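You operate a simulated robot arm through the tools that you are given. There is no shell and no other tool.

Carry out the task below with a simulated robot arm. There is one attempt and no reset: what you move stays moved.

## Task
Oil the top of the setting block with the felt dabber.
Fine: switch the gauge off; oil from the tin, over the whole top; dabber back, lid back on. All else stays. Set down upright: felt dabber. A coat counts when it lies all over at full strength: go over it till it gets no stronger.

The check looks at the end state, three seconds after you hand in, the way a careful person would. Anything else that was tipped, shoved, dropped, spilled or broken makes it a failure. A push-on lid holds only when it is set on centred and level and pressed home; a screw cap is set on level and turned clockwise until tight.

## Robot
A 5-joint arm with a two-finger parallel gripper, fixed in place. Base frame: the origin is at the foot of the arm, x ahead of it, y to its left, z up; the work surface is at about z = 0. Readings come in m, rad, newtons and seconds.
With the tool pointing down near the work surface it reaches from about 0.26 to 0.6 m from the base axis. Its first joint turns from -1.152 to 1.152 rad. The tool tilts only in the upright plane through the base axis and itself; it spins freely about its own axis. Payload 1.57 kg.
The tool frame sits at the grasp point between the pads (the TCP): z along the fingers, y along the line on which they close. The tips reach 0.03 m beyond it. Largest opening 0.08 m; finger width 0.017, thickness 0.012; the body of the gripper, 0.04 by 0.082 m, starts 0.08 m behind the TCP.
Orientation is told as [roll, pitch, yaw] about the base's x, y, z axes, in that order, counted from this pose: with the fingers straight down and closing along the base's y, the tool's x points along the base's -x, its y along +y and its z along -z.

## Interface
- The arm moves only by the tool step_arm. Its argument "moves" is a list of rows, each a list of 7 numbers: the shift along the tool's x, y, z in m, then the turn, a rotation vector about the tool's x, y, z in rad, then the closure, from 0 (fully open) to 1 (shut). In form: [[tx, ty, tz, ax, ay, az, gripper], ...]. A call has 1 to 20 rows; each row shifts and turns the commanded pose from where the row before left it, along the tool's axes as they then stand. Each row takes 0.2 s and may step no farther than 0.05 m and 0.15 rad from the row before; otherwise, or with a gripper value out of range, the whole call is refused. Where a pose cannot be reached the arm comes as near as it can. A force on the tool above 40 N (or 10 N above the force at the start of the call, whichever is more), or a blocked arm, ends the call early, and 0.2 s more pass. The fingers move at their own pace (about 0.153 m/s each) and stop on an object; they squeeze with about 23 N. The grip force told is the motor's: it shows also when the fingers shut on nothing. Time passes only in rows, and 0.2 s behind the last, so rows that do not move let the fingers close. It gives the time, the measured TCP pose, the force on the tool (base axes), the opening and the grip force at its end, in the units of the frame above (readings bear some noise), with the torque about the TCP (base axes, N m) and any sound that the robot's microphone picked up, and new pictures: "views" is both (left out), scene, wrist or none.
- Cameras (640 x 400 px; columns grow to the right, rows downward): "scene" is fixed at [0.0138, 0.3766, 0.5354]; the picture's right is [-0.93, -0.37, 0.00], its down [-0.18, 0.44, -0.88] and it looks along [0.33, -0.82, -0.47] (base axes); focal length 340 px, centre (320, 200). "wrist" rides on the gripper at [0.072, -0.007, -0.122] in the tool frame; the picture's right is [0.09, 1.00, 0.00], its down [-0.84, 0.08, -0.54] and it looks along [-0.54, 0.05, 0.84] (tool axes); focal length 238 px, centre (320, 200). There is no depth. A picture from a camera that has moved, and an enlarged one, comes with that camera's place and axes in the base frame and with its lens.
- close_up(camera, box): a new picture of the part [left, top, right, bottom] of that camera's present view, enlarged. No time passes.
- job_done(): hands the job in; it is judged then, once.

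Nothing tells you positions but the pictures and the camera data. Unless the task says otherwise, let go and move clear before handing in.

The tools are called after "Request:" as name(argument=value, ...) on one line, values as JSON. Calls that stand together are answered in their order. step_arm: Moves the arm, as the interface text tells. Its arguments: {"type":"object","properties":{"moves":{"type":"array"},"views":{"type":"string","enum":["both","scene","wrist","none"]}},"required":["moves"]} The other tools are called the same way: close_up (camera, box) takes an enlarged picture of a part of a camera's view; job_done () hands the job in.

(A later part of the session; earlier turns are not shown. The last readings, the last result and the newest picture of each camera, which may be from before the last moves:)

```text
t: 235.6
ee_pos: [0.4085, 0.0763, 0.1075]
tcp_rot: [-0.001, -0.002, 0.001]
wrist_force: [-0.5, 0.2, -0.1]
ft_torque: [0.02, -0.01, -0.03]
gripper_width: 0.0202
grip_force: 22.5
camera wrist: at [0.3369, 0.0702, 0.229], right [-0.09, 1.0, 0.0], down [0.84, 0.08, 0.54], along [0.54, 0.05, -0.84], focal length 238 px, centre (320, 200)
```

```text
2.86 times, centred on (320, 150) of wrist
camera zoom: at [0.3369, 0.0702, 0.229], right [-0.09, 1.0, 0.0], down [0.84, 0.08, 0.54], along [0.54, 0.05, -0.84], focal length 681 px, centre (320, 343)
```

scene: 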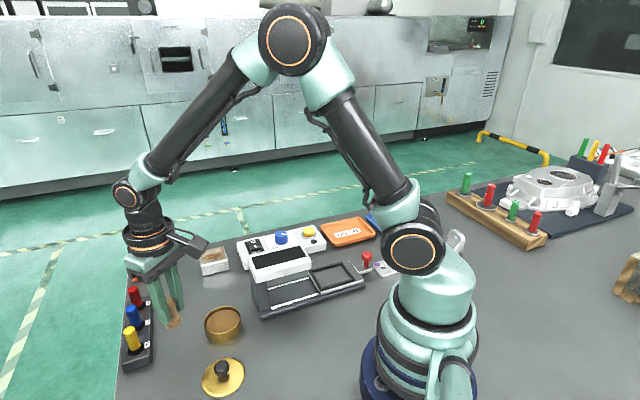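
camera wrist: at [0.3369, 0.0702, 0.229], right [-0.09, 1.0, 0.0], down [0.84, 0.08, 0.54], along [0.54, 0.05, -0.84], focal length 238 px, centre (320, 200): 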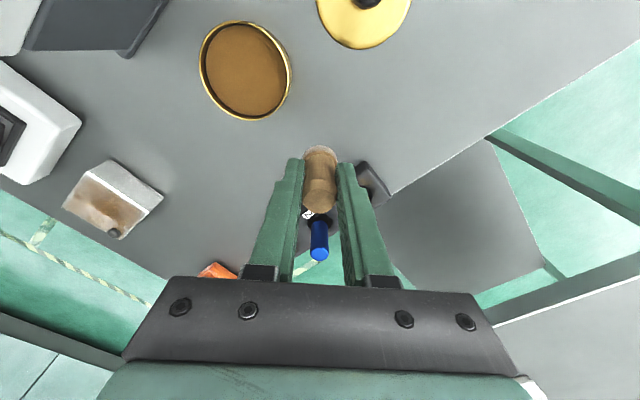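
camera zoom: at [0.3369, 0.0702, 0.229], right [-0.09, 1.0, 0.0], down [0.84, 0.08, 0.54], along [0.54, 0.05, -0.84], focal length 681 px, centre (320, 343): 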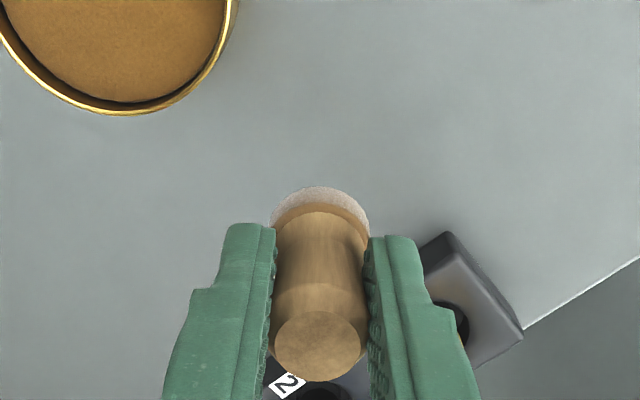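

Request:
step_arm(moves=[[0.0026, -0.0006, 0.02, 0, 0, 0, 1], [0, 0, 0.02, 0, 0, 0, 1], [0, 0, 0.009, 0, 0, 0, 1], [0, 0, 0, 0, 0, 0, 1]], views="none")

Request:
close_up(camera="scene", box=[120, 280, 230, 370])

Request:
step_arm(moves=[[0, 0, 0.002, 0, 0, 0, 1], [0, 0, 0.001, 0, 0, 0, 1]], views="none")

```text
t: 236.6
ee_pos: [0.4048, 0.075, 0.0594]
tcp_rot: [-0.001, -0.002, 0.0]
wrist_force: [0.9, 0.5, 0.3]
ft_torque: [-0.01, -0.01, 0.0]
gripper_width: 0.0204
grip_force: 23.2
```

```text
4.44 times, centred on (175, 325) of scene
camera zoom: at [0.0138, 0.3766, 0.5354], right [-0.93, -0.37, 0.0], down [-0.18, 0.44, -0.88], along [0.33, -0.82, -0.47], focal length 1511 px, centre (964, -356)
```

zoom: 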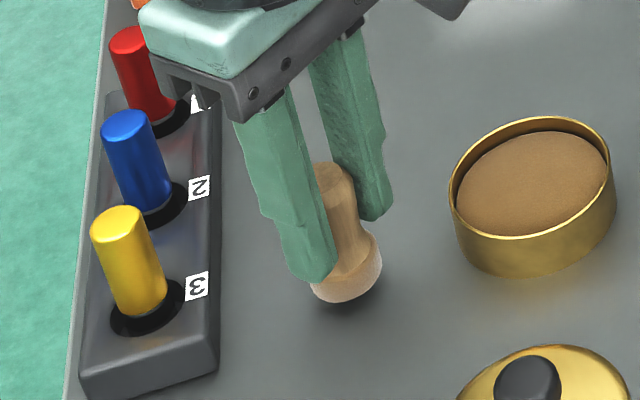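

```text
t: 237.2
ee_pos: [0.4062, 0.0753, 0.0568]
tcp_rot: [0.0, -0.002, 0.0]
wrist_force: [-0.6, 0.7, -0.7]
ft_torque: [-0.01, -0.01, -0.01]
gripper_width: 0.0205
grip_force: 23.0
```

Request:
step_arm(moves=[[0, 0, 0.0015, 0, 0, 0, 1], [0, 0, 0.001, 0, 0, 0, 1]], views="none")

Request:
step_arm(moves=[[0, 0, 0.001, 0, 0, 0, 1], [0, 0, 0.0007, 0, 0, 0, 1]], views="none")

```text
t: 237.8
ee_pos: [0.4067, 0.0739, 0.0544]
tcp_rot: [0.0, -0.002, -0.001]
wrist_force: [1.4, -0.3, 0.2]
ft_torque: [0.0, 0.02, -0.02]
gripper_width: 0.0207
grip_force: 23.0
```

```text
t: 238.4
ee_pos: [0.4067, 0.0761, 0.0517]
tcp_rot: [-0.001, -0.002, -0.001]
wrist_force: [-2.7, -2.8, 8.2]
ft_torque: [-0.13, 0.02, 0.0]
gripper_width: 0.0204
grip_force: 23.1
```

The dabber's felt is on the bench at 8 N. I ease off slightly and open the fingers a little at a time.

Request:
step_arm(moves=[[0, 0, -0.0003, 0, 0, 0, 1], [0, 0, 0, 0, 0, 0, 0.72], [0, 0, 0, 0, 0, 0, 0.68], [0, 0, 0, 0, 0, 0, 0.6], [0, 0, 0, 0, 0, 0, 0.5], [0, 0, 0, 0, 0, 0, 0.5]], views="none")

Request:
close_up(camera="scene", box=[120, 280, 230, 370])

Request:
close_up(camera="wrist", box=[240, 80, 400, 220])

```text
t: 239.8
ee_pos: [0.4061, 0.0761, 0.0529]
tcp_rot: [-0.001, -0.001, 0.001]
wrist_force: [0.4, 0.3, 0.4]
ft_torque: [-0.01, 0.0, -0.03]
gripper_width: 0.0401
grip_force: 0.0
```

```text
4.44 times, centred on (175, 325) of scene
camera zoom: at [0.0138, 0.3766, 0.5354], right [-0.93, -0.37, 0.0], down [-0.18, 0.44, -0.88], along [0.33, -0.82, -0.47], focal length 1511 px, centre (964, -356)
```

zoom: 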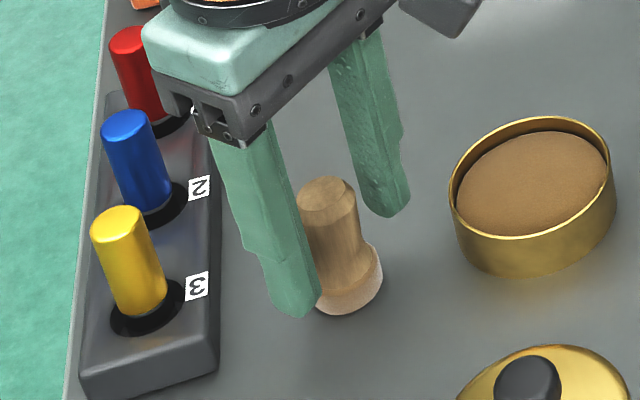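

```text
2.86 times, centred on (320, 150) of wrist
camera zoom: at [0.3347, 0.0691, 0.174], right [-0.09, 1.0, 0.0], down [0.84, 0.08, 0.54], along [0.54, 0.05, -0.84], focal length 681 px, centre (320, 343)
```

zoom: 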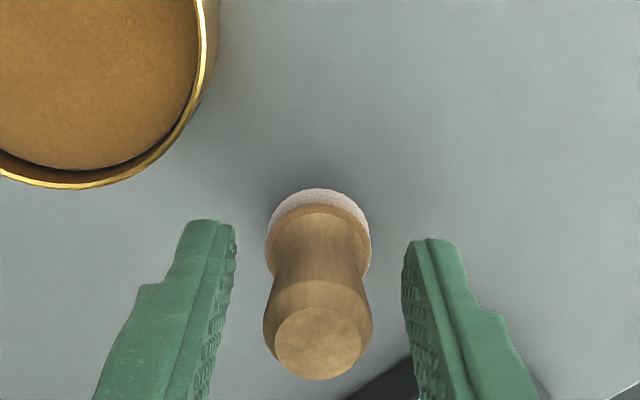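

The dabber stands upright on its old spot. I rise straight up, then move over the open tin to measure its centre before fetching the lid.

Request:
step_arm(moves=[[0, 0, -0.02, 0, 0, 0, 0.5], [0, 0, -0.04, 0, 0, 0, 0.5], [0, 0, -0.04, 0, 0, 0, 0.4], [0.0165, -0.0205, 0, 0, 0, 0, 0.2], [0.0165, -0.0205, 0, 0, 0, 0, 0], [0.0165, -0.0205, 0, 0, 0, 0, 0], [0, 0, 0, 0, 0, 0, 0], [0, 0, 0, 0, 0, 0, 0]], views="both")

Request:
close_up(camera="wrist", box=[240, 60, 400, 200])

Request:
close_up(camera="scene", box=[120, 270, 280, 400])

```text
t: 241.6
ee_pos: [0.3562, 0.013, 0.1523]
tcp_rot: [-0.001, 0.0, 0.0]
wrist_force: [-0.9, 0.2, -0.6]
ft_torque: [0.01, 0.02, 0.02]
gripper_width: 0.08
grip_force: 0.1
camera wrist: at [0.2842, 0.0075, 0.2743], right [-0.09, 1.0, 0.0], down [0.84, 0.08, 0.54], along [0.54, 0.05, -0.84], focal length 238 px, centre (320, 200)
```

scene: 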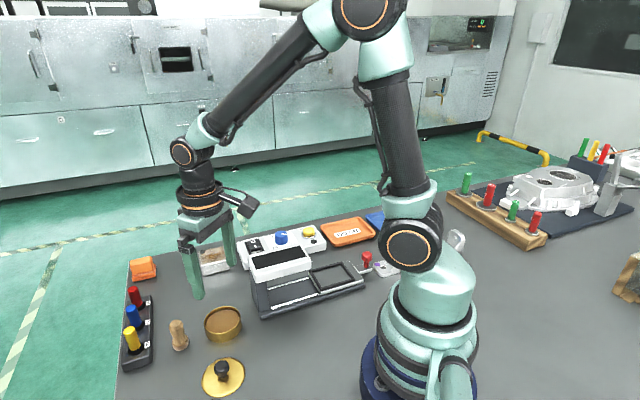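
wrist: 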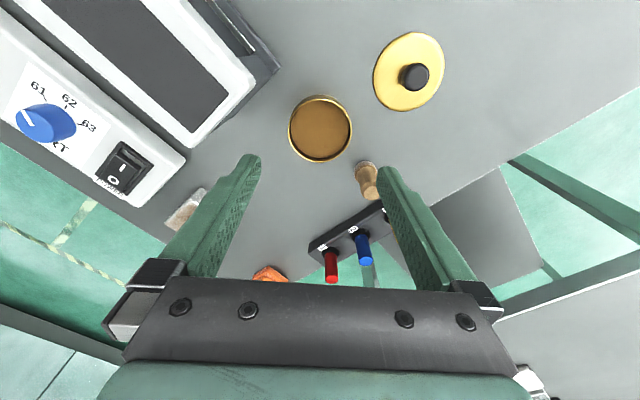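

```text
2.86 times, centred on (320, 130) of wrist
camera zoom: at [0.2842, 0.0075, 0.2743], right [-0.09, 1.0, 0.0], down [0.84, 0.08, 0.54], along [0.54, 0.05, -0.84], focal length 681 px, centre (320, 400)
```

zoom: 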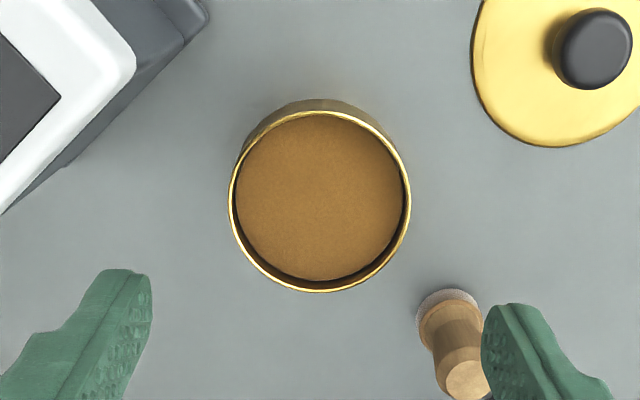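

```text
3.08 times, centred on (200, 335) of scene
camera zoom: at [0.0138, 0.3766, 0.5354], right [-0.93, -0.37, 0.0], down [-0.18, 0.44, -0.88], along [0.33, -0.82, -0.47], focal length 1046 px, centre (689, -215)
```

zoom: 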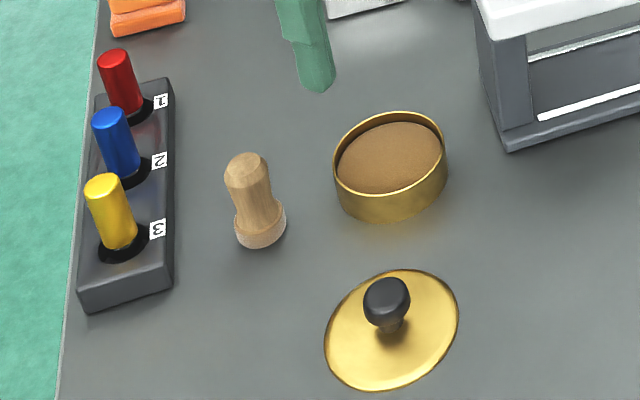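

Request:
close_up(camera="wrist", box=[270, 20, 470, 180])

```text
2.50 times, centred on (370, 100) of wrist
camera zoom: at [0.2842, 0.0075, 0.2743], right [-0.09, 1.0, 0.0], down [0.84, 0.08, 0.54], along [0.54, 0.05, -0.84], focal length 596 px, centre (195, 450)
```

zoom: 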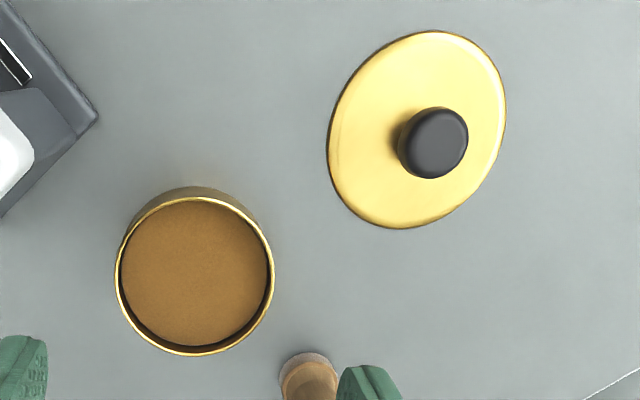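

From the wrist view the lid sits about (-0.058, +0.083) from the tin, matching the (-0.060, +0.085) I moved it by. Next I go over the lid and check the centring on its knob.

Request:
step_arm(moves=[[0.0203, 0.0283, 0, 0, 0, 0, 0.2], [0.0203, 0.0283, 0, 0, 0, 0, 0.35], [0.0202, 0.0284, 0, 0, 0, 0, 0.35], [0, 0, 0.03, 0, 0, 0, 0.35], [0, 0, 0.03, 0, 0, 0, 0.35], [0, 0, 0.01, 0, 0, 0, 0.35], [0, 0, 0, 0, 0, 0, 0.35]], views="wrist")

Request:
close_up(camera="wrist", box=[240, 80, 400, 220])

```text
t: 243.2
ee_pos: [0.2968, 0.1001, 0.082]
tcp_rot: [0.0, 0.001, 0.002]
wrist_force: [-0.7, 0.5, 1.0]
ft_torque: [0.0, -0.01, 0.0]
gripper_width: 0.0521
grip_force: 0.1
camera wrist: at [0.2235, 0.0938, 0.2044], right [-0.09, 1.0, 0.0], down [0.84, 0.08, 0.54], along [0.54, 0.05, -0.84], focal length 238 px, centre (320, 200)
```

wrist: 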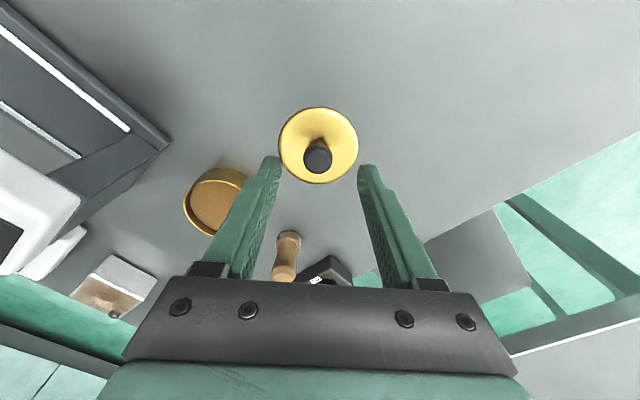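

```text
2.86 times, centred on (320, 150) of wrist
camera zoom: at [0.2235, 0.0938, 0.2044], right [-0.09, 1.0, 0.0], down [0.84, 0.08, 0.54], along [0.54, 0.05, -0.84], focal length 681 px, centre (320, 343)
```

zoom: 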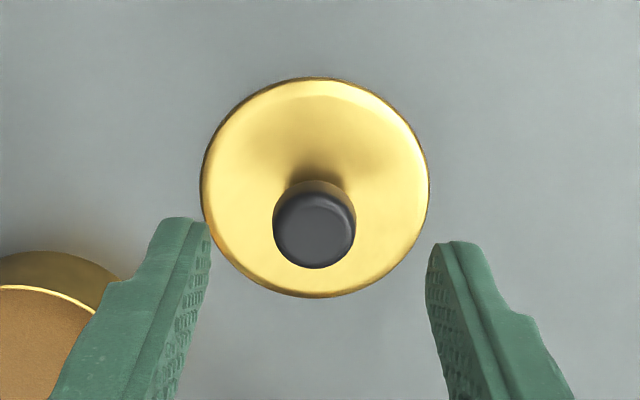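

The knob is about 1 mm to the -y side of centre. I correct for that, descend to the same grip height as before and close.

Request:
step_arm(moves=[[0.0005, -0.0009, 0.015, 0, 0, 0, 0.35], [0, 0, 0.0125, 0, 0, 0, 0.4], [0, 0, 0.003, 0, 0, 0, 0.5], [0, 0, 0, 0, 0, 0, 0.65], [0, 0, 0, 0, 0, 0, 0.72], [0, 0, 0, 0, 0, 0, 1], [0, 0, 0, 0, 0, 0, 1]], views="wrist")

Request:
close_up(camera="wrist", box=[240, 80, 400, 220])

Request:
close_up(camera="scene", box=[160, 290, 290, 400])

```text
t: 244.8
ee_pos: [0.2969, 0.0986, 0.0517]
tcp_rot: [0.0, 0.0, 0.001]
wrist_force: [-0.4, 0.1, 0.7]
ft_torque: [-0.02, 0.02, 0.02]
gripper_width: 0.0232
grip_force: 22.5
camera wrist: at [0.2243, 0.0922, 0.1739], right [-0.09, 1.0, 0.0], down [0.84, 0.08, 0.54], along [0.54, 0.05, -0.84], focal length 238 px, centre (320, 200)
```

wrist: 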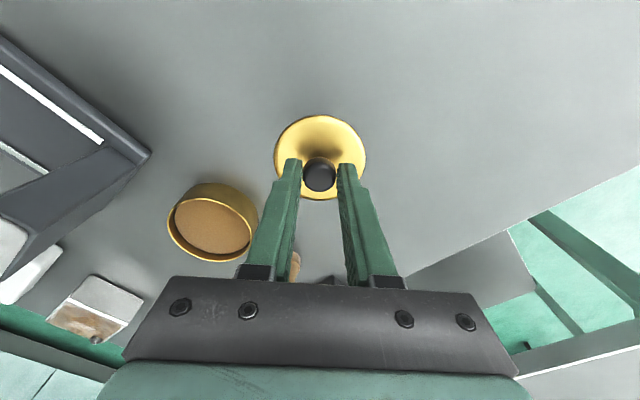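

```text
2.86 times, centred on (320, 150) of wrist
camera zoom: at [0.2243, 0.0922, 0.1739], right [-0.09, 1.0, 0.0], down [0.84, 0.08, 0.54], along [0.54, 0.05, -0.84], focal length 681 px, centre (320, 343)
```

zoom: 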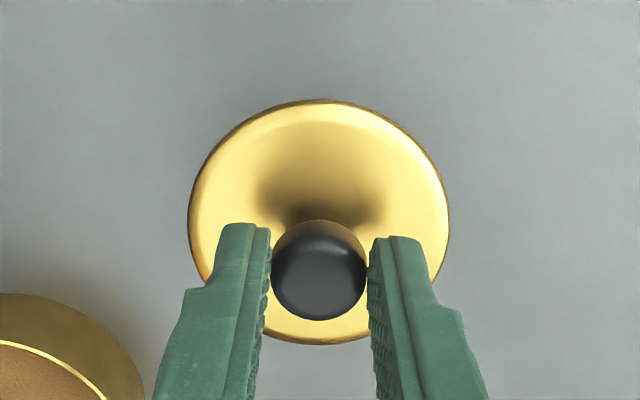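

```text
3.64 times, centred on (225, 345) of scene
camera zoom: at [0.0138, 0.3766, 0.5354], right [-0.93, -0.37, 0.0], down [-0.18, 0.44, -0.88], along [0.33, -0.82, -0.47], focal length 1236 px, centre (666, -327)
```

zoom: 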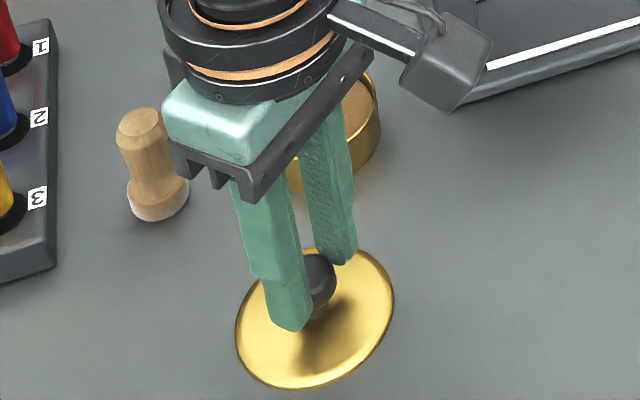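

The lid is held with no side load. I lift it and carry it back over the tin by the reverse displacement, stopping 10 mm above to check alignment.

Request:
step_arm(moves=[[0, 0, -0.01, 0, 0, 0, 1], [0, 0, -0.03, 0, 0, 0, 1], [-0.02, -0.028, 0, 0, 0, 0, 1], [-0.02, -0.028, 0, 0, 0, 0, 1], [-0.02, -0.028, 0, 0, 0, 0, 1], [0, 0, 0, 0, 0, 0, 1], [0, 0, 0, 0, 0, 0, 1]], views="both")

Request:
close_up(camera="scene", box=[180, 285, 260, 350])

Request:
close_up(camera="wrist", box=[240, 80, 400, 220])

```text
t: 246.4
ee_pos: [0.356, 0.0139, 0.0907]
tcp_rot: [0.0, -0.002, 0.0]
wrist_force: [0.2, 0.3, -0.2]
ft_torque: [-0.04, 0.01, 0.03]
gripper_width: 0.0231
grip_force: 22.8
camera wrist: at [0.2843, 0.0075, 0.2127], right [-0.09, 1.0, 0.0], down [0.84, 0.08, 0.54], along [0.54, 0.05, -0.84], focal length 238 px, centre (320, 200)
```

scene: 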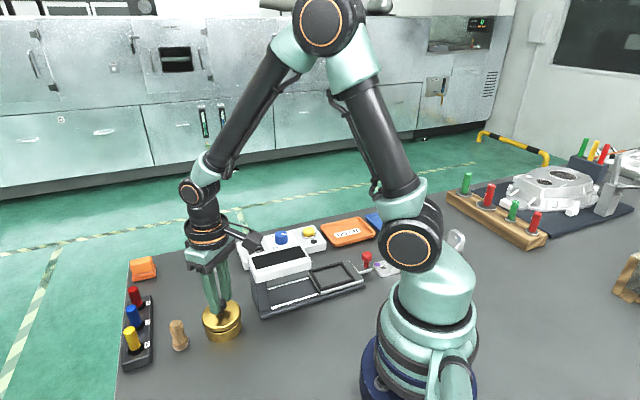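
wrist: 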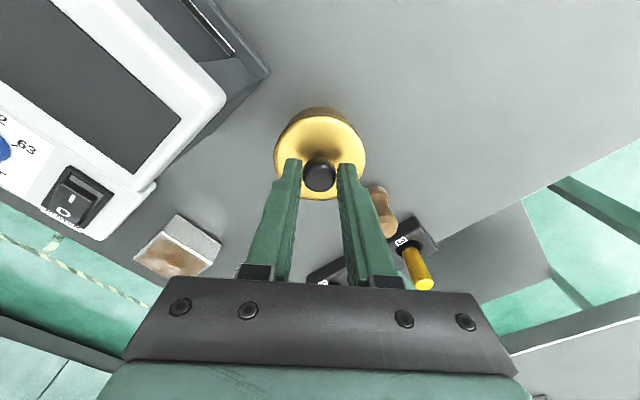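

```text
6.15 times, centred on (220, 318) of scene
camera zoom: at [0.0138, 0.3766, 0.5354], right [-0.93, -0.37, 0.0], down [-0.18, 0.44, -0.88], along [0.33, -0.82, -0.47], focal length 2092 px, centre (935, -523)
```

zoom: 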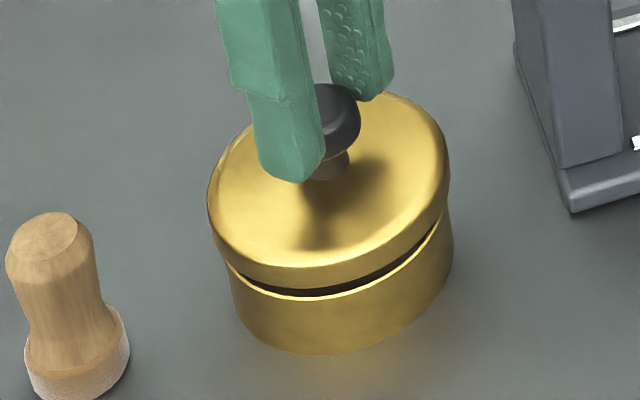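

```text
2.86 times, centred on (320, 150) of wrist
camera zoom: at [0.2843, 0.0075, 0.2127], right [-0.09, 1.0, 0.0], down [0.84, 0.08, 0.54], along [0.54, 0.05, -0.84], focal length 681 px, centre (320, 343)
```

zoom: 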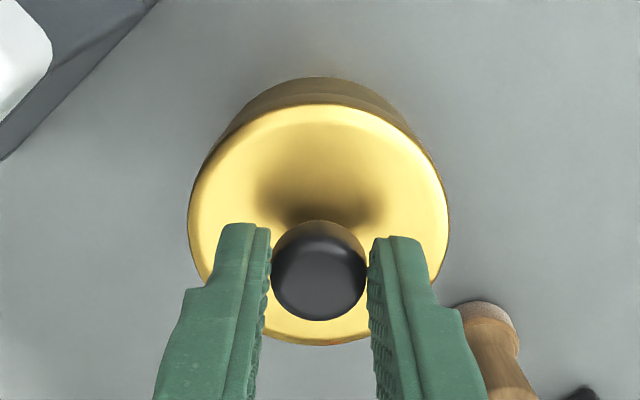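

Request:
close_up(camera="scene", box=[200, 295, 245, 345])

Request:
close_up(camera="wrist", box=[275, 95, 365, 165])

```text
8.00 times, centred on (222, 320) of scene
camera zoom: at [0.0138, 0.3766, 0.5354], right [-0.93, -0.37, 0.0], down [-0.18, 0.44, -0.88], along [0.33, -0.82, -0.47], focal length 2719 px, centre (1100, -760)
```

zoom: 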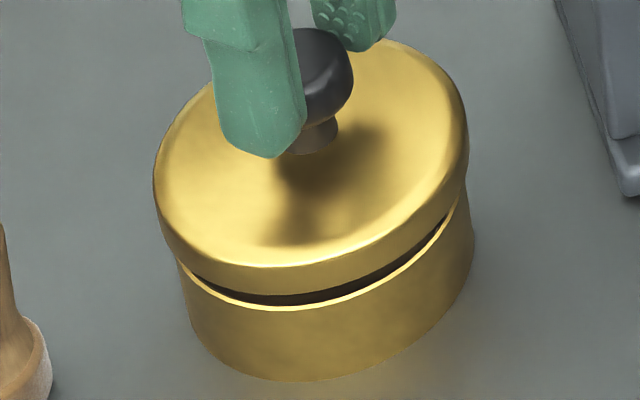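

```text
5.71 times, centred on (320, 130) of wrist
camera zoom: at [0.2843, 0.0075, 0.2127], right [-0.09, 1.0, 0.0], down [0.84, 0.08, 0.54], along [0.54, 0.05, -0.84], focal length 1362 px, centre (320, 600)
```

zoom: 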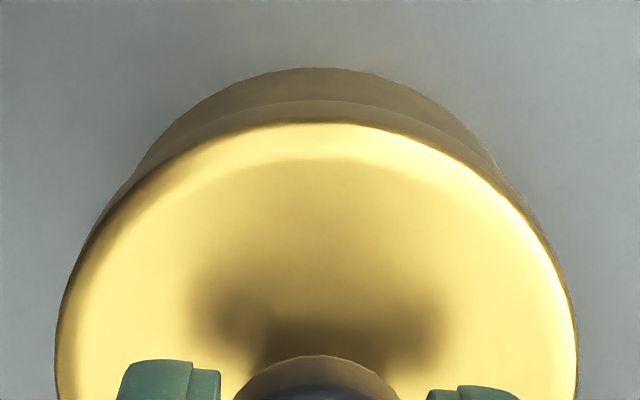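

Request:
close_up(camera="scene", box=[200, 315, 222, 337])

Request:
close_up(camera="scene", box=[224, 300, 246, 322])

```text
16.00 times, centred on (211, 326) of scene
camera zoom: at [0.0138, 0.3766, 0.5354], right [-0.93, -0.37, 0.0], down [-0.18, 0.44, -0.88], along [0.33, -0.82, -0.47], focal length 5439 px, centre (2064, -1816)
```

zoom: 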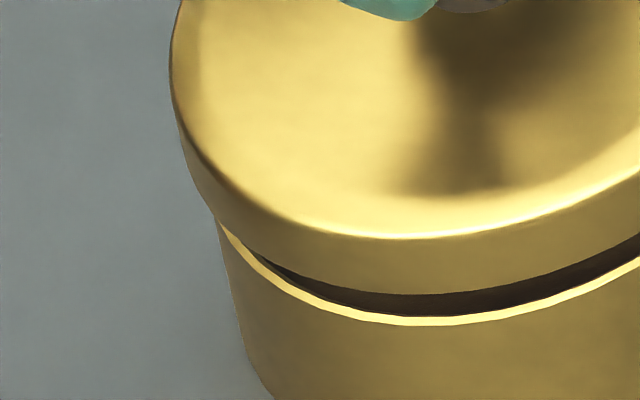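

```text
16.00 times, centred on (235, 311) of scene
camera zoom: at [0.0138, 0.3766, 0.5354], right [-0.93, -0.37, 0.0], down [-0.18, 0.44, -0.88], along [0.33, -0.82, -0.47], focal length 5439 px, centre (1680, -1576)
```

zoom: 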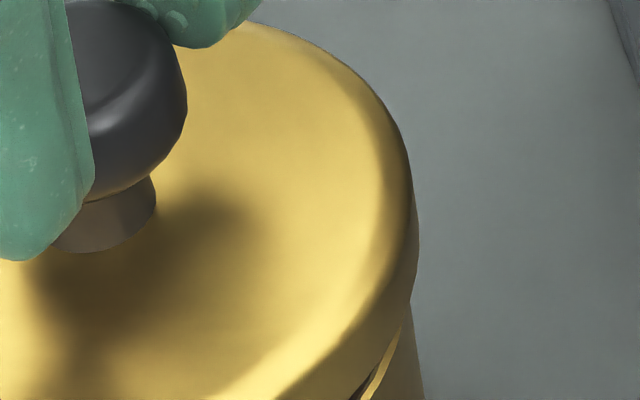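

Measuring both silhouettes, the lid lines up with the tin to within about half a millimetre. I nudge it 0.5 mm in +x and lower it gently.

Request:
step_arm(moves=[[-0.0005, 0, 0.005, 0, 0, 0, 1], [0, 0, 0.004, 0, 0, 0, 1], [0, 0, 0.001, 0, 0, 0, 1], [0, 0, 0, 0, 0, 0, 1]], views="none")

Request:
close_up(camera="scene", box=[195, 290, 250, 345])

```text
t: 247.4
ee_pos: [0.357, 0.0152, 0.0817]
tcp_rot: [-0.002, 0.001, 0.0]
wrist_force: [1.1, 0.2, -0.3]
ft_torque: [0.02, 0.0, -0.02]
gripper_width: 0.0229
grip_force: 23.2
```

```text
7.27 times, centred on (222, 318) of scene
camera zoom: at [0.0138, 0.3766, 0.5354], right [-0.93, -0.37, 0.0], down [-0.18, 0.44, -0.88], along [0.33, -0.82, -0.47], focal length 2472 px, centre (1029, -654)
```

zoom: 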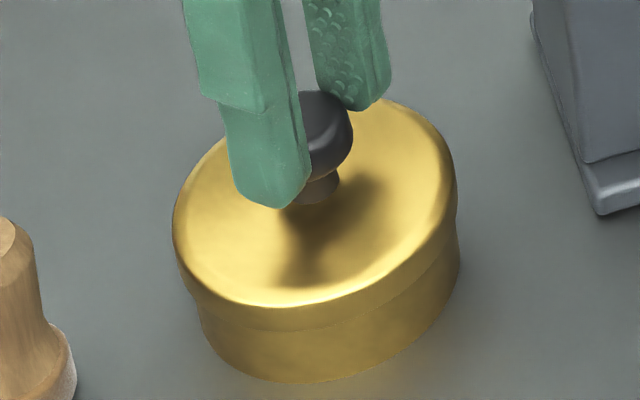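

Request:
step_arm(moves=[[0, 0, 0.001, 0, 0, 0, 1], [0, 0, 0.001, 0, 0, 0, 1], [0, 0, 0.001, 0, 0, 0, 1]], views="none")

```text
t: 248.2
ee_pos: [0.3556, 0.0139, 0.0779]
tcp_rot: [0.0, -0.001, 0.0]
wrist_force: [0.2, -0.1, -1.1]
ft_torque: [0.01, 0.02, -0.04]
gripper_width: 0.0232
grip_force: 22.7
```

Request:
step_arm(moves=[[0, 0, 0.001, 0, 0, 0, 1], [0, 0, 0.0007, 0, 0, 0, 1]], views="none")

Request:
close_up(camera="scene", box=[195, 290, 250, 345])

```text
t: 248.8
ee_pos: [0.355, 0.0137, 0.077]
tcp_rot: [0.0, 0.0, 0.002]
wrist_force: [0.2, 0.2, -0.8]
ft_torque: [-0.01, 0.0, -0.01]
gripper_width: 0.0232
grip_force: 22.8
```

```text
7.27 times, centred on (222, 318) of scene
camera zoom: at [0.0138, 0.3766, 0.5354], right [-0.93, -0.37, 0.0], down [-0.18, 0.44, -0.88], along [0.33, -0.82, -0.47], focal length 2472 px, centre (1029, -654)
```

zoom: 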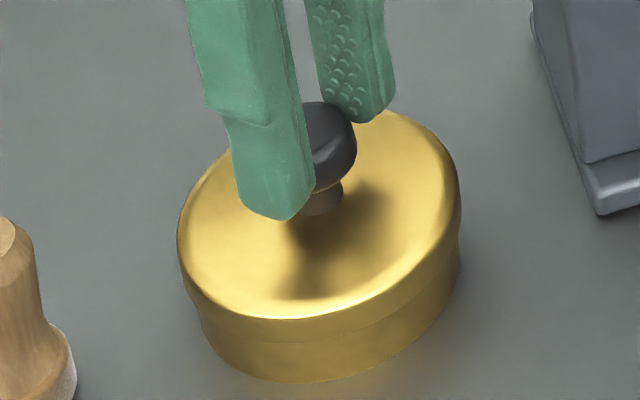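

Request:
step_arm(moves=[[0, 0, 0.0008, 0, 0, 0, 1], [0, 0, 0.0007, 0, 0, 0, 1]], views="none")

Request:
step_arm(moves=[[0, 0, 0.0007, 0, 0, 0, 1], [0, 0, 0.0006, 0, 0, 0, 1]], views="none")

```text
t: 249.4
ee_pos: [0.3556, 0.0138, 0.0769]
tcp_rot: [-0.001, 0.0, 0.0]
wrist_force: [-0.9, -6.0, 11.5]
ft_torque: [-0.16, 0.14, 0.0]
gripper_width: 0.0231
grip_force: 23.2
heard: snap
```

```text
t: 250.0
ee_pos: [0.356, 0.0143, 0.0749]
tcp_rot: [0.001, -0.003, -0.002]
wrist_force: [-3.1, -11.1, 28.1]
ft_torque: [-0.35, -0.04, -0.04]
gripper_width: 0.0229
grip_force: 22.2
```

A snap and a firm stop at 28 N at the original height: the lid is home. I relieve the load, open and rise clear.

Request:
step_arm(moves=[[0, -0.0006, -0.0012, 0, 0, 0, 1], [0, 0, 0, 0, 0, 0, 1]], views="none")

Request:
step_arm(moves=[[0, 0, 0, 0, 0, 0, 0.68], [0, 0, 0, 0, 0, 0, 0.5], [0, 0, 0, 0, 0, 0, 0.35], [0, 0, 0, 0, 0, 0, 0.35]], views="wrist")

Request:
close_up(camera="scene", box=[195, 290, 250, 345])

Request:
close_up(camera="wrist", box=[240, 80, 400, 220])

```text
t: 250.6
ee_pos: [0.3545, 0.0148, 0.0745]
tcp_rot: [-0.002, 0.002, 0.001]
wrist_force: [-0.3, 0.2, -0.1]
ft_torque: [-0.02, 0.01, 0.0]
gripper_width: 0.0228
grip_force: 23.0
heard: snap
```

```text
t: 251.6
ee_pos: [0.355, 0.0134, 0.0763]
tcp_rot: [-0.001, 0.0, 0.002]
wrist_force: [-0.3, 0.3, -0.7]
ft_torque: [0.02, -0.01, 0.01]
gripper_width: 0.052
grip_force: 0.0
heard: snap
camera wrist: at [0.2837, 0.0073, 0.1975], right [-0.09, 1.0, 0.0], down [0.84, 0.08, 0.54], along [0.54, 0.05, -0.84], focal length 238 px, centre (320, 200)
```

wrist: 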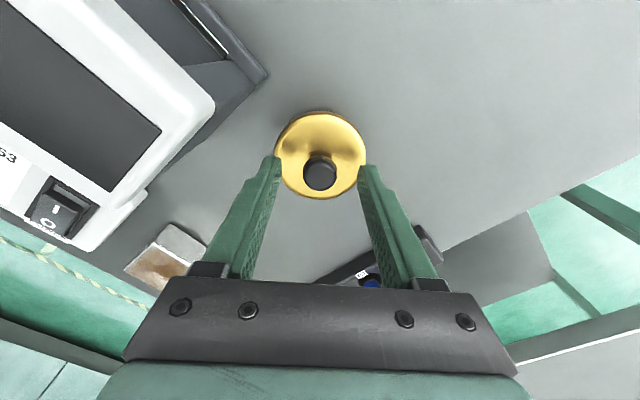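

```text
7.27 times, centred on (222, 318) of scene
camera zoom: at [0.0138, 0.3766, 0.5354], right [-0.93, -0.37, 0.0], down [-0.18, 0.44, -0.88], along [0.33, -0.82, -0.47], focal length 2472 px, centre (1029, -654)
```

zoom: 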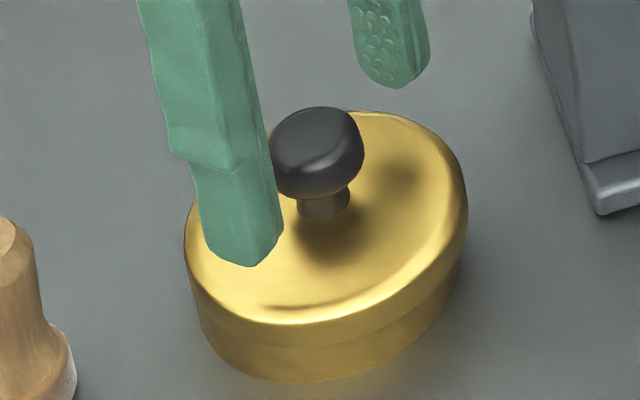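

```text
2.86 times, centred on (320, 150) of wrist
camera zoom: at [0.2837, 0.0073, 0.1975], right [-0.09, 1.0, 0.0], down [0.84, 0.08, 0.54], along [0.54, 0.05, -0.84], focal length 681 px, centre (320, 343)
```

zoom: 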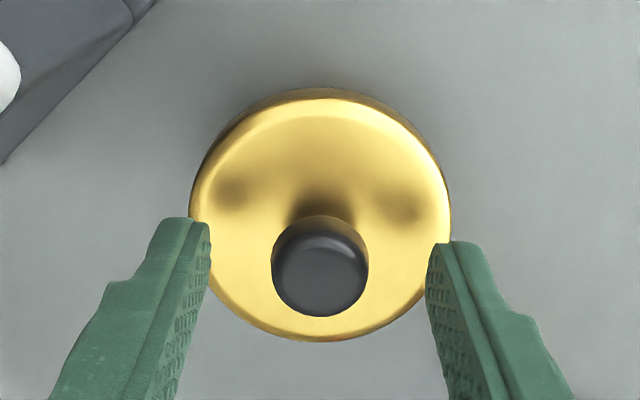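

I heard further snaps while unloading, so the lid may have popped up again. To be certain I press it home from above with closed fingertips on the knob.

Request:
step_arm(moves=[[0, 0, -0.02, 0, 0, 0, 0.35], [0, 0, -0.03, 0, 0, 0, 0.35], [0.003, 0, 0, 0, 0, 0, 1], [0, 0, 0, 0, 0, 0, 1], [0, 0, 0, 0, 0, 0, 1]], views="both")

Request:
close_up(camera="scene", box=[195, 290, 250, 345])

Request:
close_up(camera="wrist", box=[240, 80, 400, 220])

```text
t: 252.8
ee_pos: [0.3536, 0.0137, 0.1261]
tcp_rot: [0.001, 0.001, 0.001]
wrist_force: [0.0, -0.3, 0.3]
ft_torque: [-0.03, -0.02, 0.01]
gripper_width: 0.0
grip_force: 20.8
camera wrist: at [0.2822, 0.0067, 0.2475], right [-0.09, 1.0, 0.0], down [0.84, 0.08, 0.54], along [0.54, 0.05, -0.84], focal length 238 px, centre (320, 200)
```

scene: 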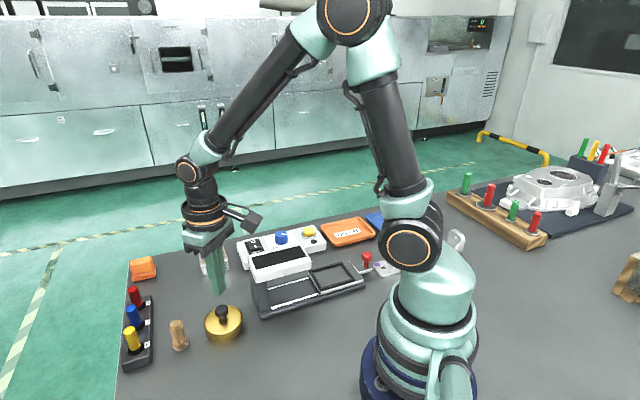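
wrist: 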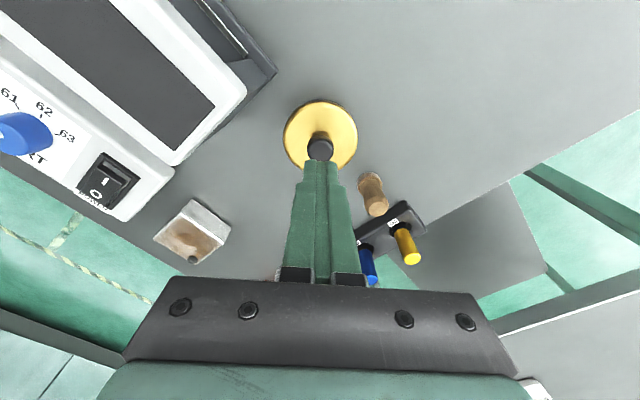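

```text
7.27 times, centred on (222, 318) of scene
camera zoom: at [0.0138, 0.3766, 0.5354], right [-0.93, -0.37, 0.0], down [-0.18, 0.44, -0.88], along [0.33, -0.82, -0.47], focal length 2472 px, centre (1029, -654)
```

zoom: 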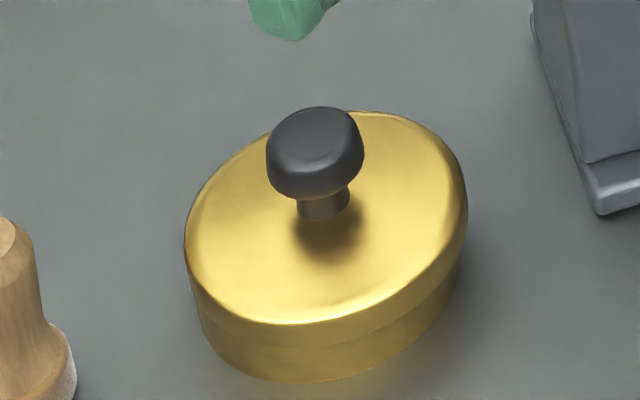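

```text
2.86 times, centred on (320, 150) of wrist
camera zoom: at [0.2822, 0.0067, 0.2475], right [-0.09, 1.0, 0.0], down [0.84, 0.08, 0.54], along [0.54, 0.05, -0.84], focal length 681 px, centre (320, 343)
```

zoom: 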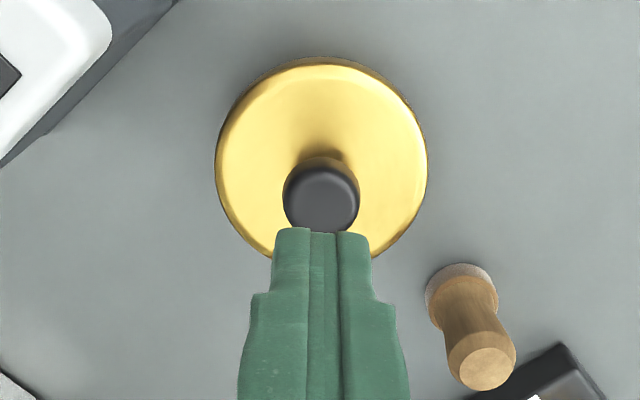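

The lid looks level and sits where it was originally. I bring the fingertips down onto the knob and press.

Request:
step_arm(moves=[[0.0005, 0.0005, 0.015, 0, 0, 0, 1], [0, 0, 0.01, 0, 0, 0, 1], [0, 0, 0.003, 0, 0, 0, 1], [0, 0, 0.001, 0, 0, 0, 1]], views="none")

Request:
close_up(camera="scene", box=[195, 290, 250, 345])

```text
t: 253.8
ee_pos: [0.3525, 0.0149, 0.0966]
tcp_rot: [0.001, 0.001, 0.001]
wrist_force: [0.6, -0.4, 0.9]
ft_torque: [0.02, -0.01, -0.01]
gripper_width: 0.0
grip_force: 21.8
```

```text
7.27 times, centred on (222, 318) of scene
camera zoom: at [0.0138, 0.3766, 0.5354], right [-0.93, -0.37, 0.0], down [-0.18, 0.44, -0.88], along [0.33, -0.82, -0.47], focal length 2472 px, centre (1029, -654)
```

zoom: 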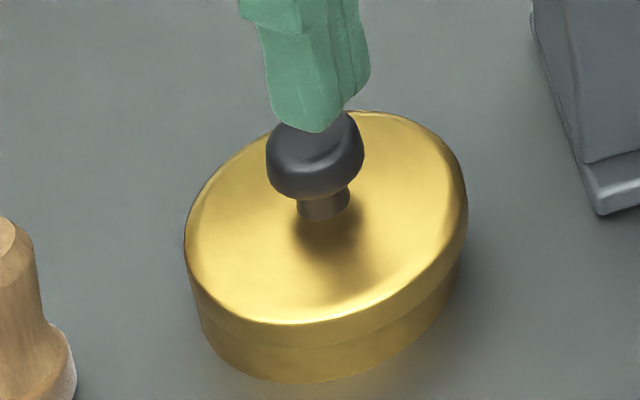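

Request:
step_arm(moves=[[0, 0, 0.001, 0, 0, 0, 1], [0, 0, 0.001, 0, 0, 0, 1], [0, 0, 0.001, 0, 0, 0, 1]], views="none")

Request:
step_arm(moves=[[0, 0, 0.001, 0, 0, 0, 1], [0, 0, 0.0008, 0, 0, 0, 1]], views="none")

```text
t: 254.6
ee_pos: [0.353, 0.0142, 0.0929]
tcp_rot: [0.002, -0.002, 0.0]
wrist_force: [-0.3, -0.8, 0.4]
ft_torque: [0.04, 0.04, -0.03]
gripper_width: 0.0
grip_force: 21.7
```

```text
t: 255.2
ee_pos: [0.3522, 0.0142, 0.0925]
tcp_rot: [-0.001, -0.001, 0.0]
wrist_force: [0.3, -0.2, 1.0]
ft_torque: [0.02, 0.01, -0.01]
gripper_width: 0.0002
grip_force: 21.8
```

Request:
step_arm(moves=[[0, 0, 0.0008, 0, 0, 0, 1], [0, 0, 0.0008, 0, 0, 0, 1]], views="none")

Request:
step_arm(moves=[[0, 0, 0.0007, 0, 0, 0, 1], [0, 0, 0.0006, 0, 0, 0, 1]], views="none")

```text
t: 255.8
ee_pos: [0.3522, 0.0146, 0.0902]
tcp_rot: [0.0, 0.001, -0.001]
wrist_force: [0.3, -0.1, -0.4]
ft_torque: [0.02, -0.02, -0.02]
gripper_width: 0.0
grip_force: 21.0
```

```text
t: 256.4
ee_pos: [0.3519, 0.0152, 0.0892]
tcp_rot: [-0.001, 0.001, -0.001]
wrist_force: [0.4, -0.9, -0.2]
ft_torque: [-0.02, 0.03, -0.03]
gripper_width: 0.0003
grip_force: 21.3
```

Request:
close_up(camera="scene", box=[195, 290, 250, 345])

Request:
step_arm(moves=[[0, 0, 0.0008, 0, 0, 0, 1], [0, 0, 0.0007, 0, 0, 0, 1]], views="none")

```text
7.27 times, centred on (222, 318) of scene
camera zoom: at [0.0138, 0.3766, 0.5354], right [-0.93, -0.37, 0.0], down [-0.18, 0.44, -0.88], along [0.33, -0.82, -0.47], focal length 2472 px, centre (1029, -654)
```

zoom: 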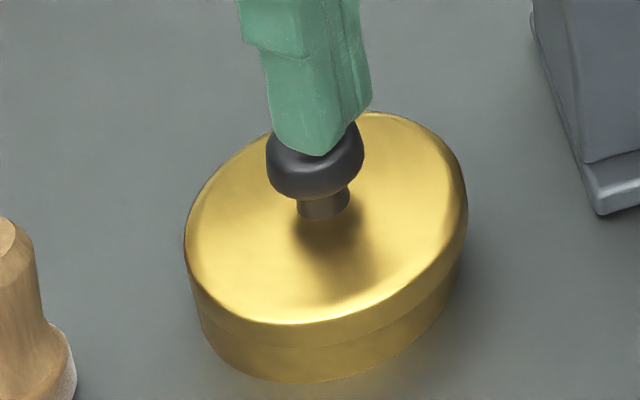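

```text
t: 257.0
ee_pos: [0.3518, 0.0142, 0.0867]
tcp_rot: [-0.001, 0.001, 0.0]
wrist_force: [-0.2, 0.2, 0.3]
ft_torque: [-0.04, 0.02, 0.0]
gripper_width: 0.0
grip_force: 21.3
```

Request:
step_arm(moves=[[0, 0, 0.0008, 0, 0, 0, 1], [0, 0, 0.0008, 0, 0, 0, 1]], views="none")

Request:
step_arm(moves=[[0, 0, 0.0008, 0, 0, 0, 1], [0, 0, 0.0006, 0, 0, 0, 1]], views="none")

Request:
close_up(camera="scene", box=[195, 290, 250, 345])

```text
t: 257.6
ee_pos: [0.3538, 0.0146, 0.0861]
tcp_rot: [0.001, -0.002, 0.0]
wrist_force: [-0.2, -0.5, 0.5]
ft_torque: [0.0, -0.02, 0.03]
gripper_width: 0.0001
grip_force: 21.6
```

```text
t: 258.2
ee_pos: [0.3523, 0.0141, 0.0844]
tcp_rot: [0.001, -0.002, 0.0]
wrist_force: [-0.3, -0.8, 0.7]
ft_torque: [0.0, 0.0, -0.02]
gripper_width: 0.0
grip_force: 21.7
```

```text
7.27 times, centred on (222, 318) of scene
camera zoom: at [0.0138, 0.3766, 0.5354], right [-0.93, -0.37, 0.0], down [-0.18, 0.44, -0.88], along [0.33, -0.82, -0.47], focal length 2472 px, centre (1029, -654)
```

zoom: 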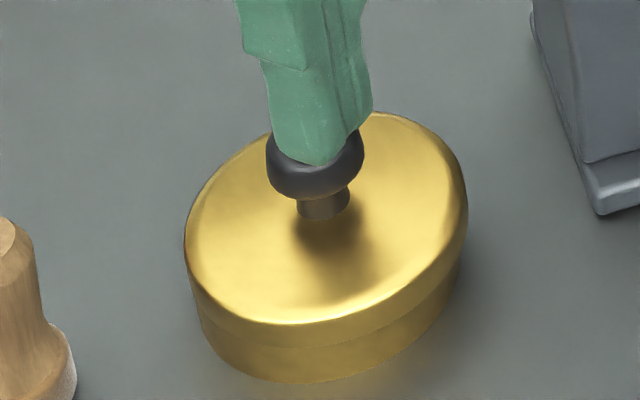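

Request:
step_arm(moves=[[0, 0, 0.0008, 0, 0, 0, 1], [0, 0, 0.0006, 0, 0, 0, 1]], views="wrist")

Request:
close_up(camera="wrist", box=[260, 100, 380, 200])

Request:
close_up(camera="scene", box=[205, 285, 240, 325])

```text
t: 258.8
ee_pos: [0.3523, 0.0135, 0.0835]
tcp_rot: [0.001, -0.002, -0.002]
wrist_force: [-2.4, -2.8, 9.4]
ft_torque: [-0.07, 0.08, 0.09]
gripper_width: 0.0
grip_force: 21.4
camera wrist: at [0.2812, 0.0076, 0.2054], right [-0.09, 1.0, 0.0], down [0.84, 0.08, 0.54], along [0.54, 0.05, -0.84], focal length 238 px, centre (320, 200)
```

wrist: 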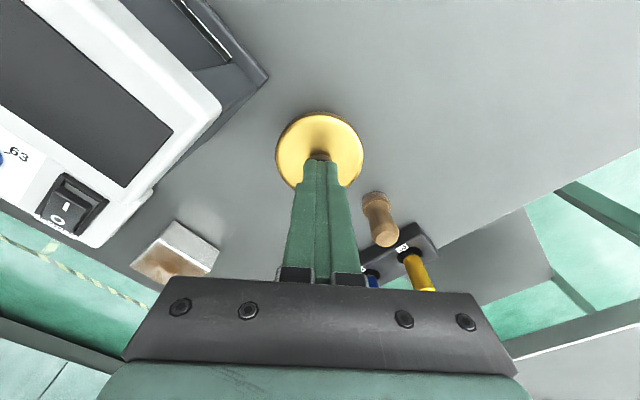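

```text
4.00 times, centred on (320, 150) of wrist
camera zoom: at [0.2812, 0.0076, 0.2054], right [-0.09, 1.0, 0.0], down [0.84, 0.08, 0.54], along [0.54, 0.05, -0.84], focal length 953 px, centre (320, 400)
```

zoom: 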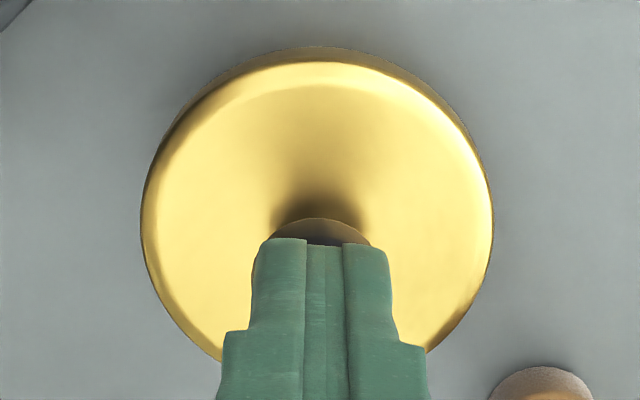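

```text
10.00 times, centred on (222, 305) of scene
camera zoom: at [0.0138, 0.3766, 0.5354], right [-0.93, -0.37, 0.0], down [-0.18, 0.44, -0.88], along [0.33, -0.82, -0.47], focal length 3399 px, centre (1295, -850)
```

zoom: 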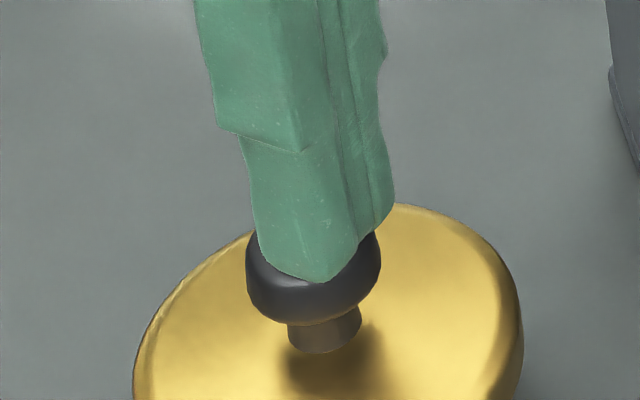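

Contact on the knob top, well centred. I press to about 30 N and listen.

Request:
step_arm(moves=[[0, 0, 0.0006, 0, 0, 0, 1], [0, 0, 0.0006, 0, 0, 0, 1], [0, 0, 0, 0, 0, 0, 1]], views="none")

```text
t: 259.5
ee_pos: [0.3522, 0.0147, 0.0836]
tcp_rot: [-0.001, -0.001, -0.002]
wrist_force: [-3.7, -1.1, 9.0]
ft_torque: [-0.04, 0.08, -0.02]
gripper_width: 0.0
grip_force: 20.7
stopped in row 3: the force on the tool passed its limit at 42 N (the readings are from after the stop); the commanded pose is now the measured one
```

Request:
step_arm(moves=[[0, 0, -0.01, 0, 0, 0, 1], [0, 0, -0.04, 0, 0, 0, 1], [0, 0, -0.05, 0, 0, 0, 0.5], [0.01, -0.03, -0.03, 0, 0, 0, 0.5], [0, -0.04, 0, 0, 0, 0, 0.5], [0, -0.04, 0, 0, 0, 0, 0.5]], views="scene")

Request:
close_up(camera="scene", box=[110, 200, 270, 380])

Request:
close_up(camera="scene", box=[170, 270, 270, 350])

```text
t: 260.9
ee_pos: [0.343, -0.0958, 0.2144]
tcp_rot: [0.001, -0.002, 0.0]
wrist_force: [-0.1, -0.2, -0.7]
ft_torque: [0.02, -0.02, -0.01]
gripper_width: 0.0403
grip_force: 0.2
```

scene: 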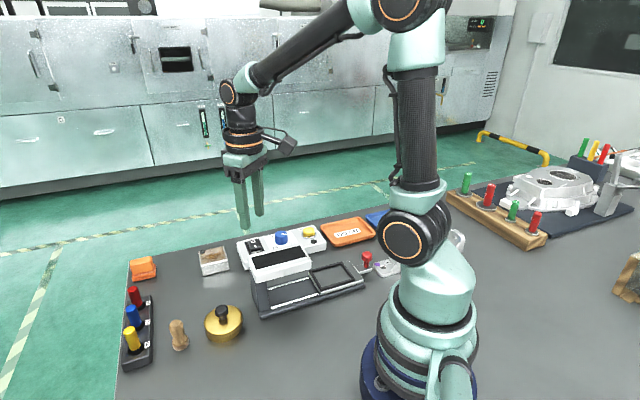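

```text
2.22 times, centred on (190, 290) of scene
camera zoom: at [0.0138, 0.3766, 0.5354], right [-0.93, -0.37, 0.0], down [-0.18, 0.44, -0.88], along [0.33, -0.82, -0.47], focal length 755 px, centre (609, 0)
```

zoom: 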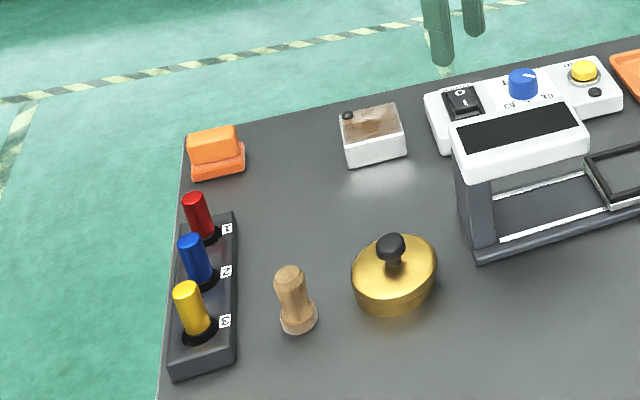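

```text
5.00 times, centred on (220, 310) of scene
camera zoom: at [0.0138, 0.3766, 0.5354], right [-0.93, -0.37, 0.0], down [-0.18, 0.44, -0.88], along [0.33, -0.82, -0.47], focal length 1700 px, centre (820, -350)
```

zoom: 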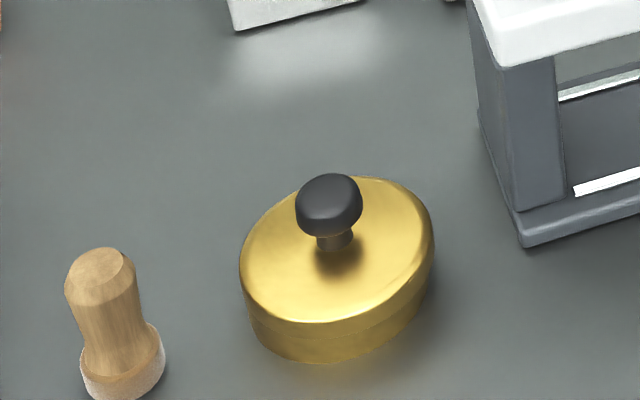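

Request:
close_up(camera="scene", box=[200, 315, 222, 337])

Request:
close_up(camera="scene", box=[224, 300, 246, 322])

Request:
close_up(camera="scene", box=[190, 290, 250, 340])

```text
16.00 times, centred on (211, 326) of scene
camera zoom: at [0.0138, 0.3766, 0.5354], right [-0.93, -0.37, 0.0], down [-0.18, 0.44, -0.88], along [0.33, -0.82, -0.47], focal length 5439 px, centre (2064, -1816)
```

zoom: 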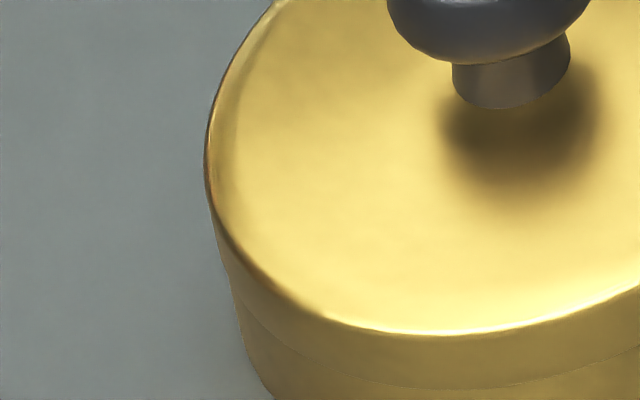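

```text
16.00 times, centred on (235, 311) of scene
camera zoom: at [0.0138, 0.3766, 0.5354], right [-0.93, -0.37, 0.0], down [-0.18, 0.44, -0.88], along [0.33, -0.82, -0.47], focal length 5439 px, centre (1680, -1576)
```

zoom: 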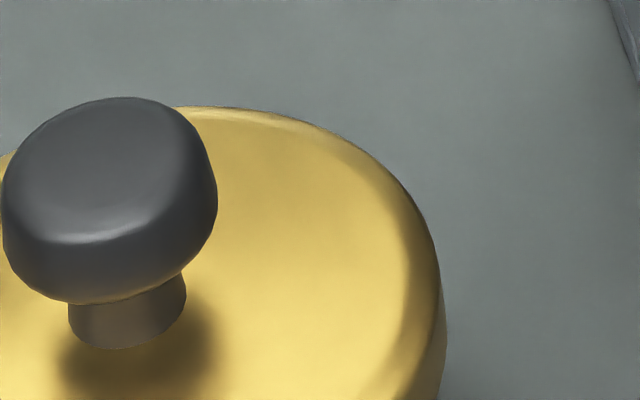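

```text
8.00 times, centred on (220, 315) of scene
camera zoom: at [0.0138, 0.3766, 0.5354], right [-0.93, -0.37, 0.0], down [-0.18, 0.44, -0.88], along [0.33, -0.82, -0.47], focal length 2719 px, centre (1120, -720)
```

zoom: 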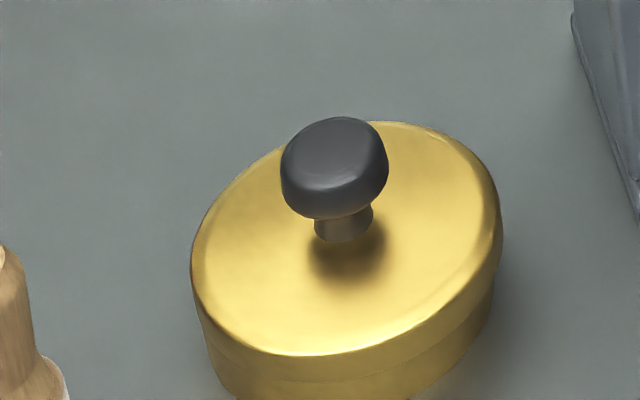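

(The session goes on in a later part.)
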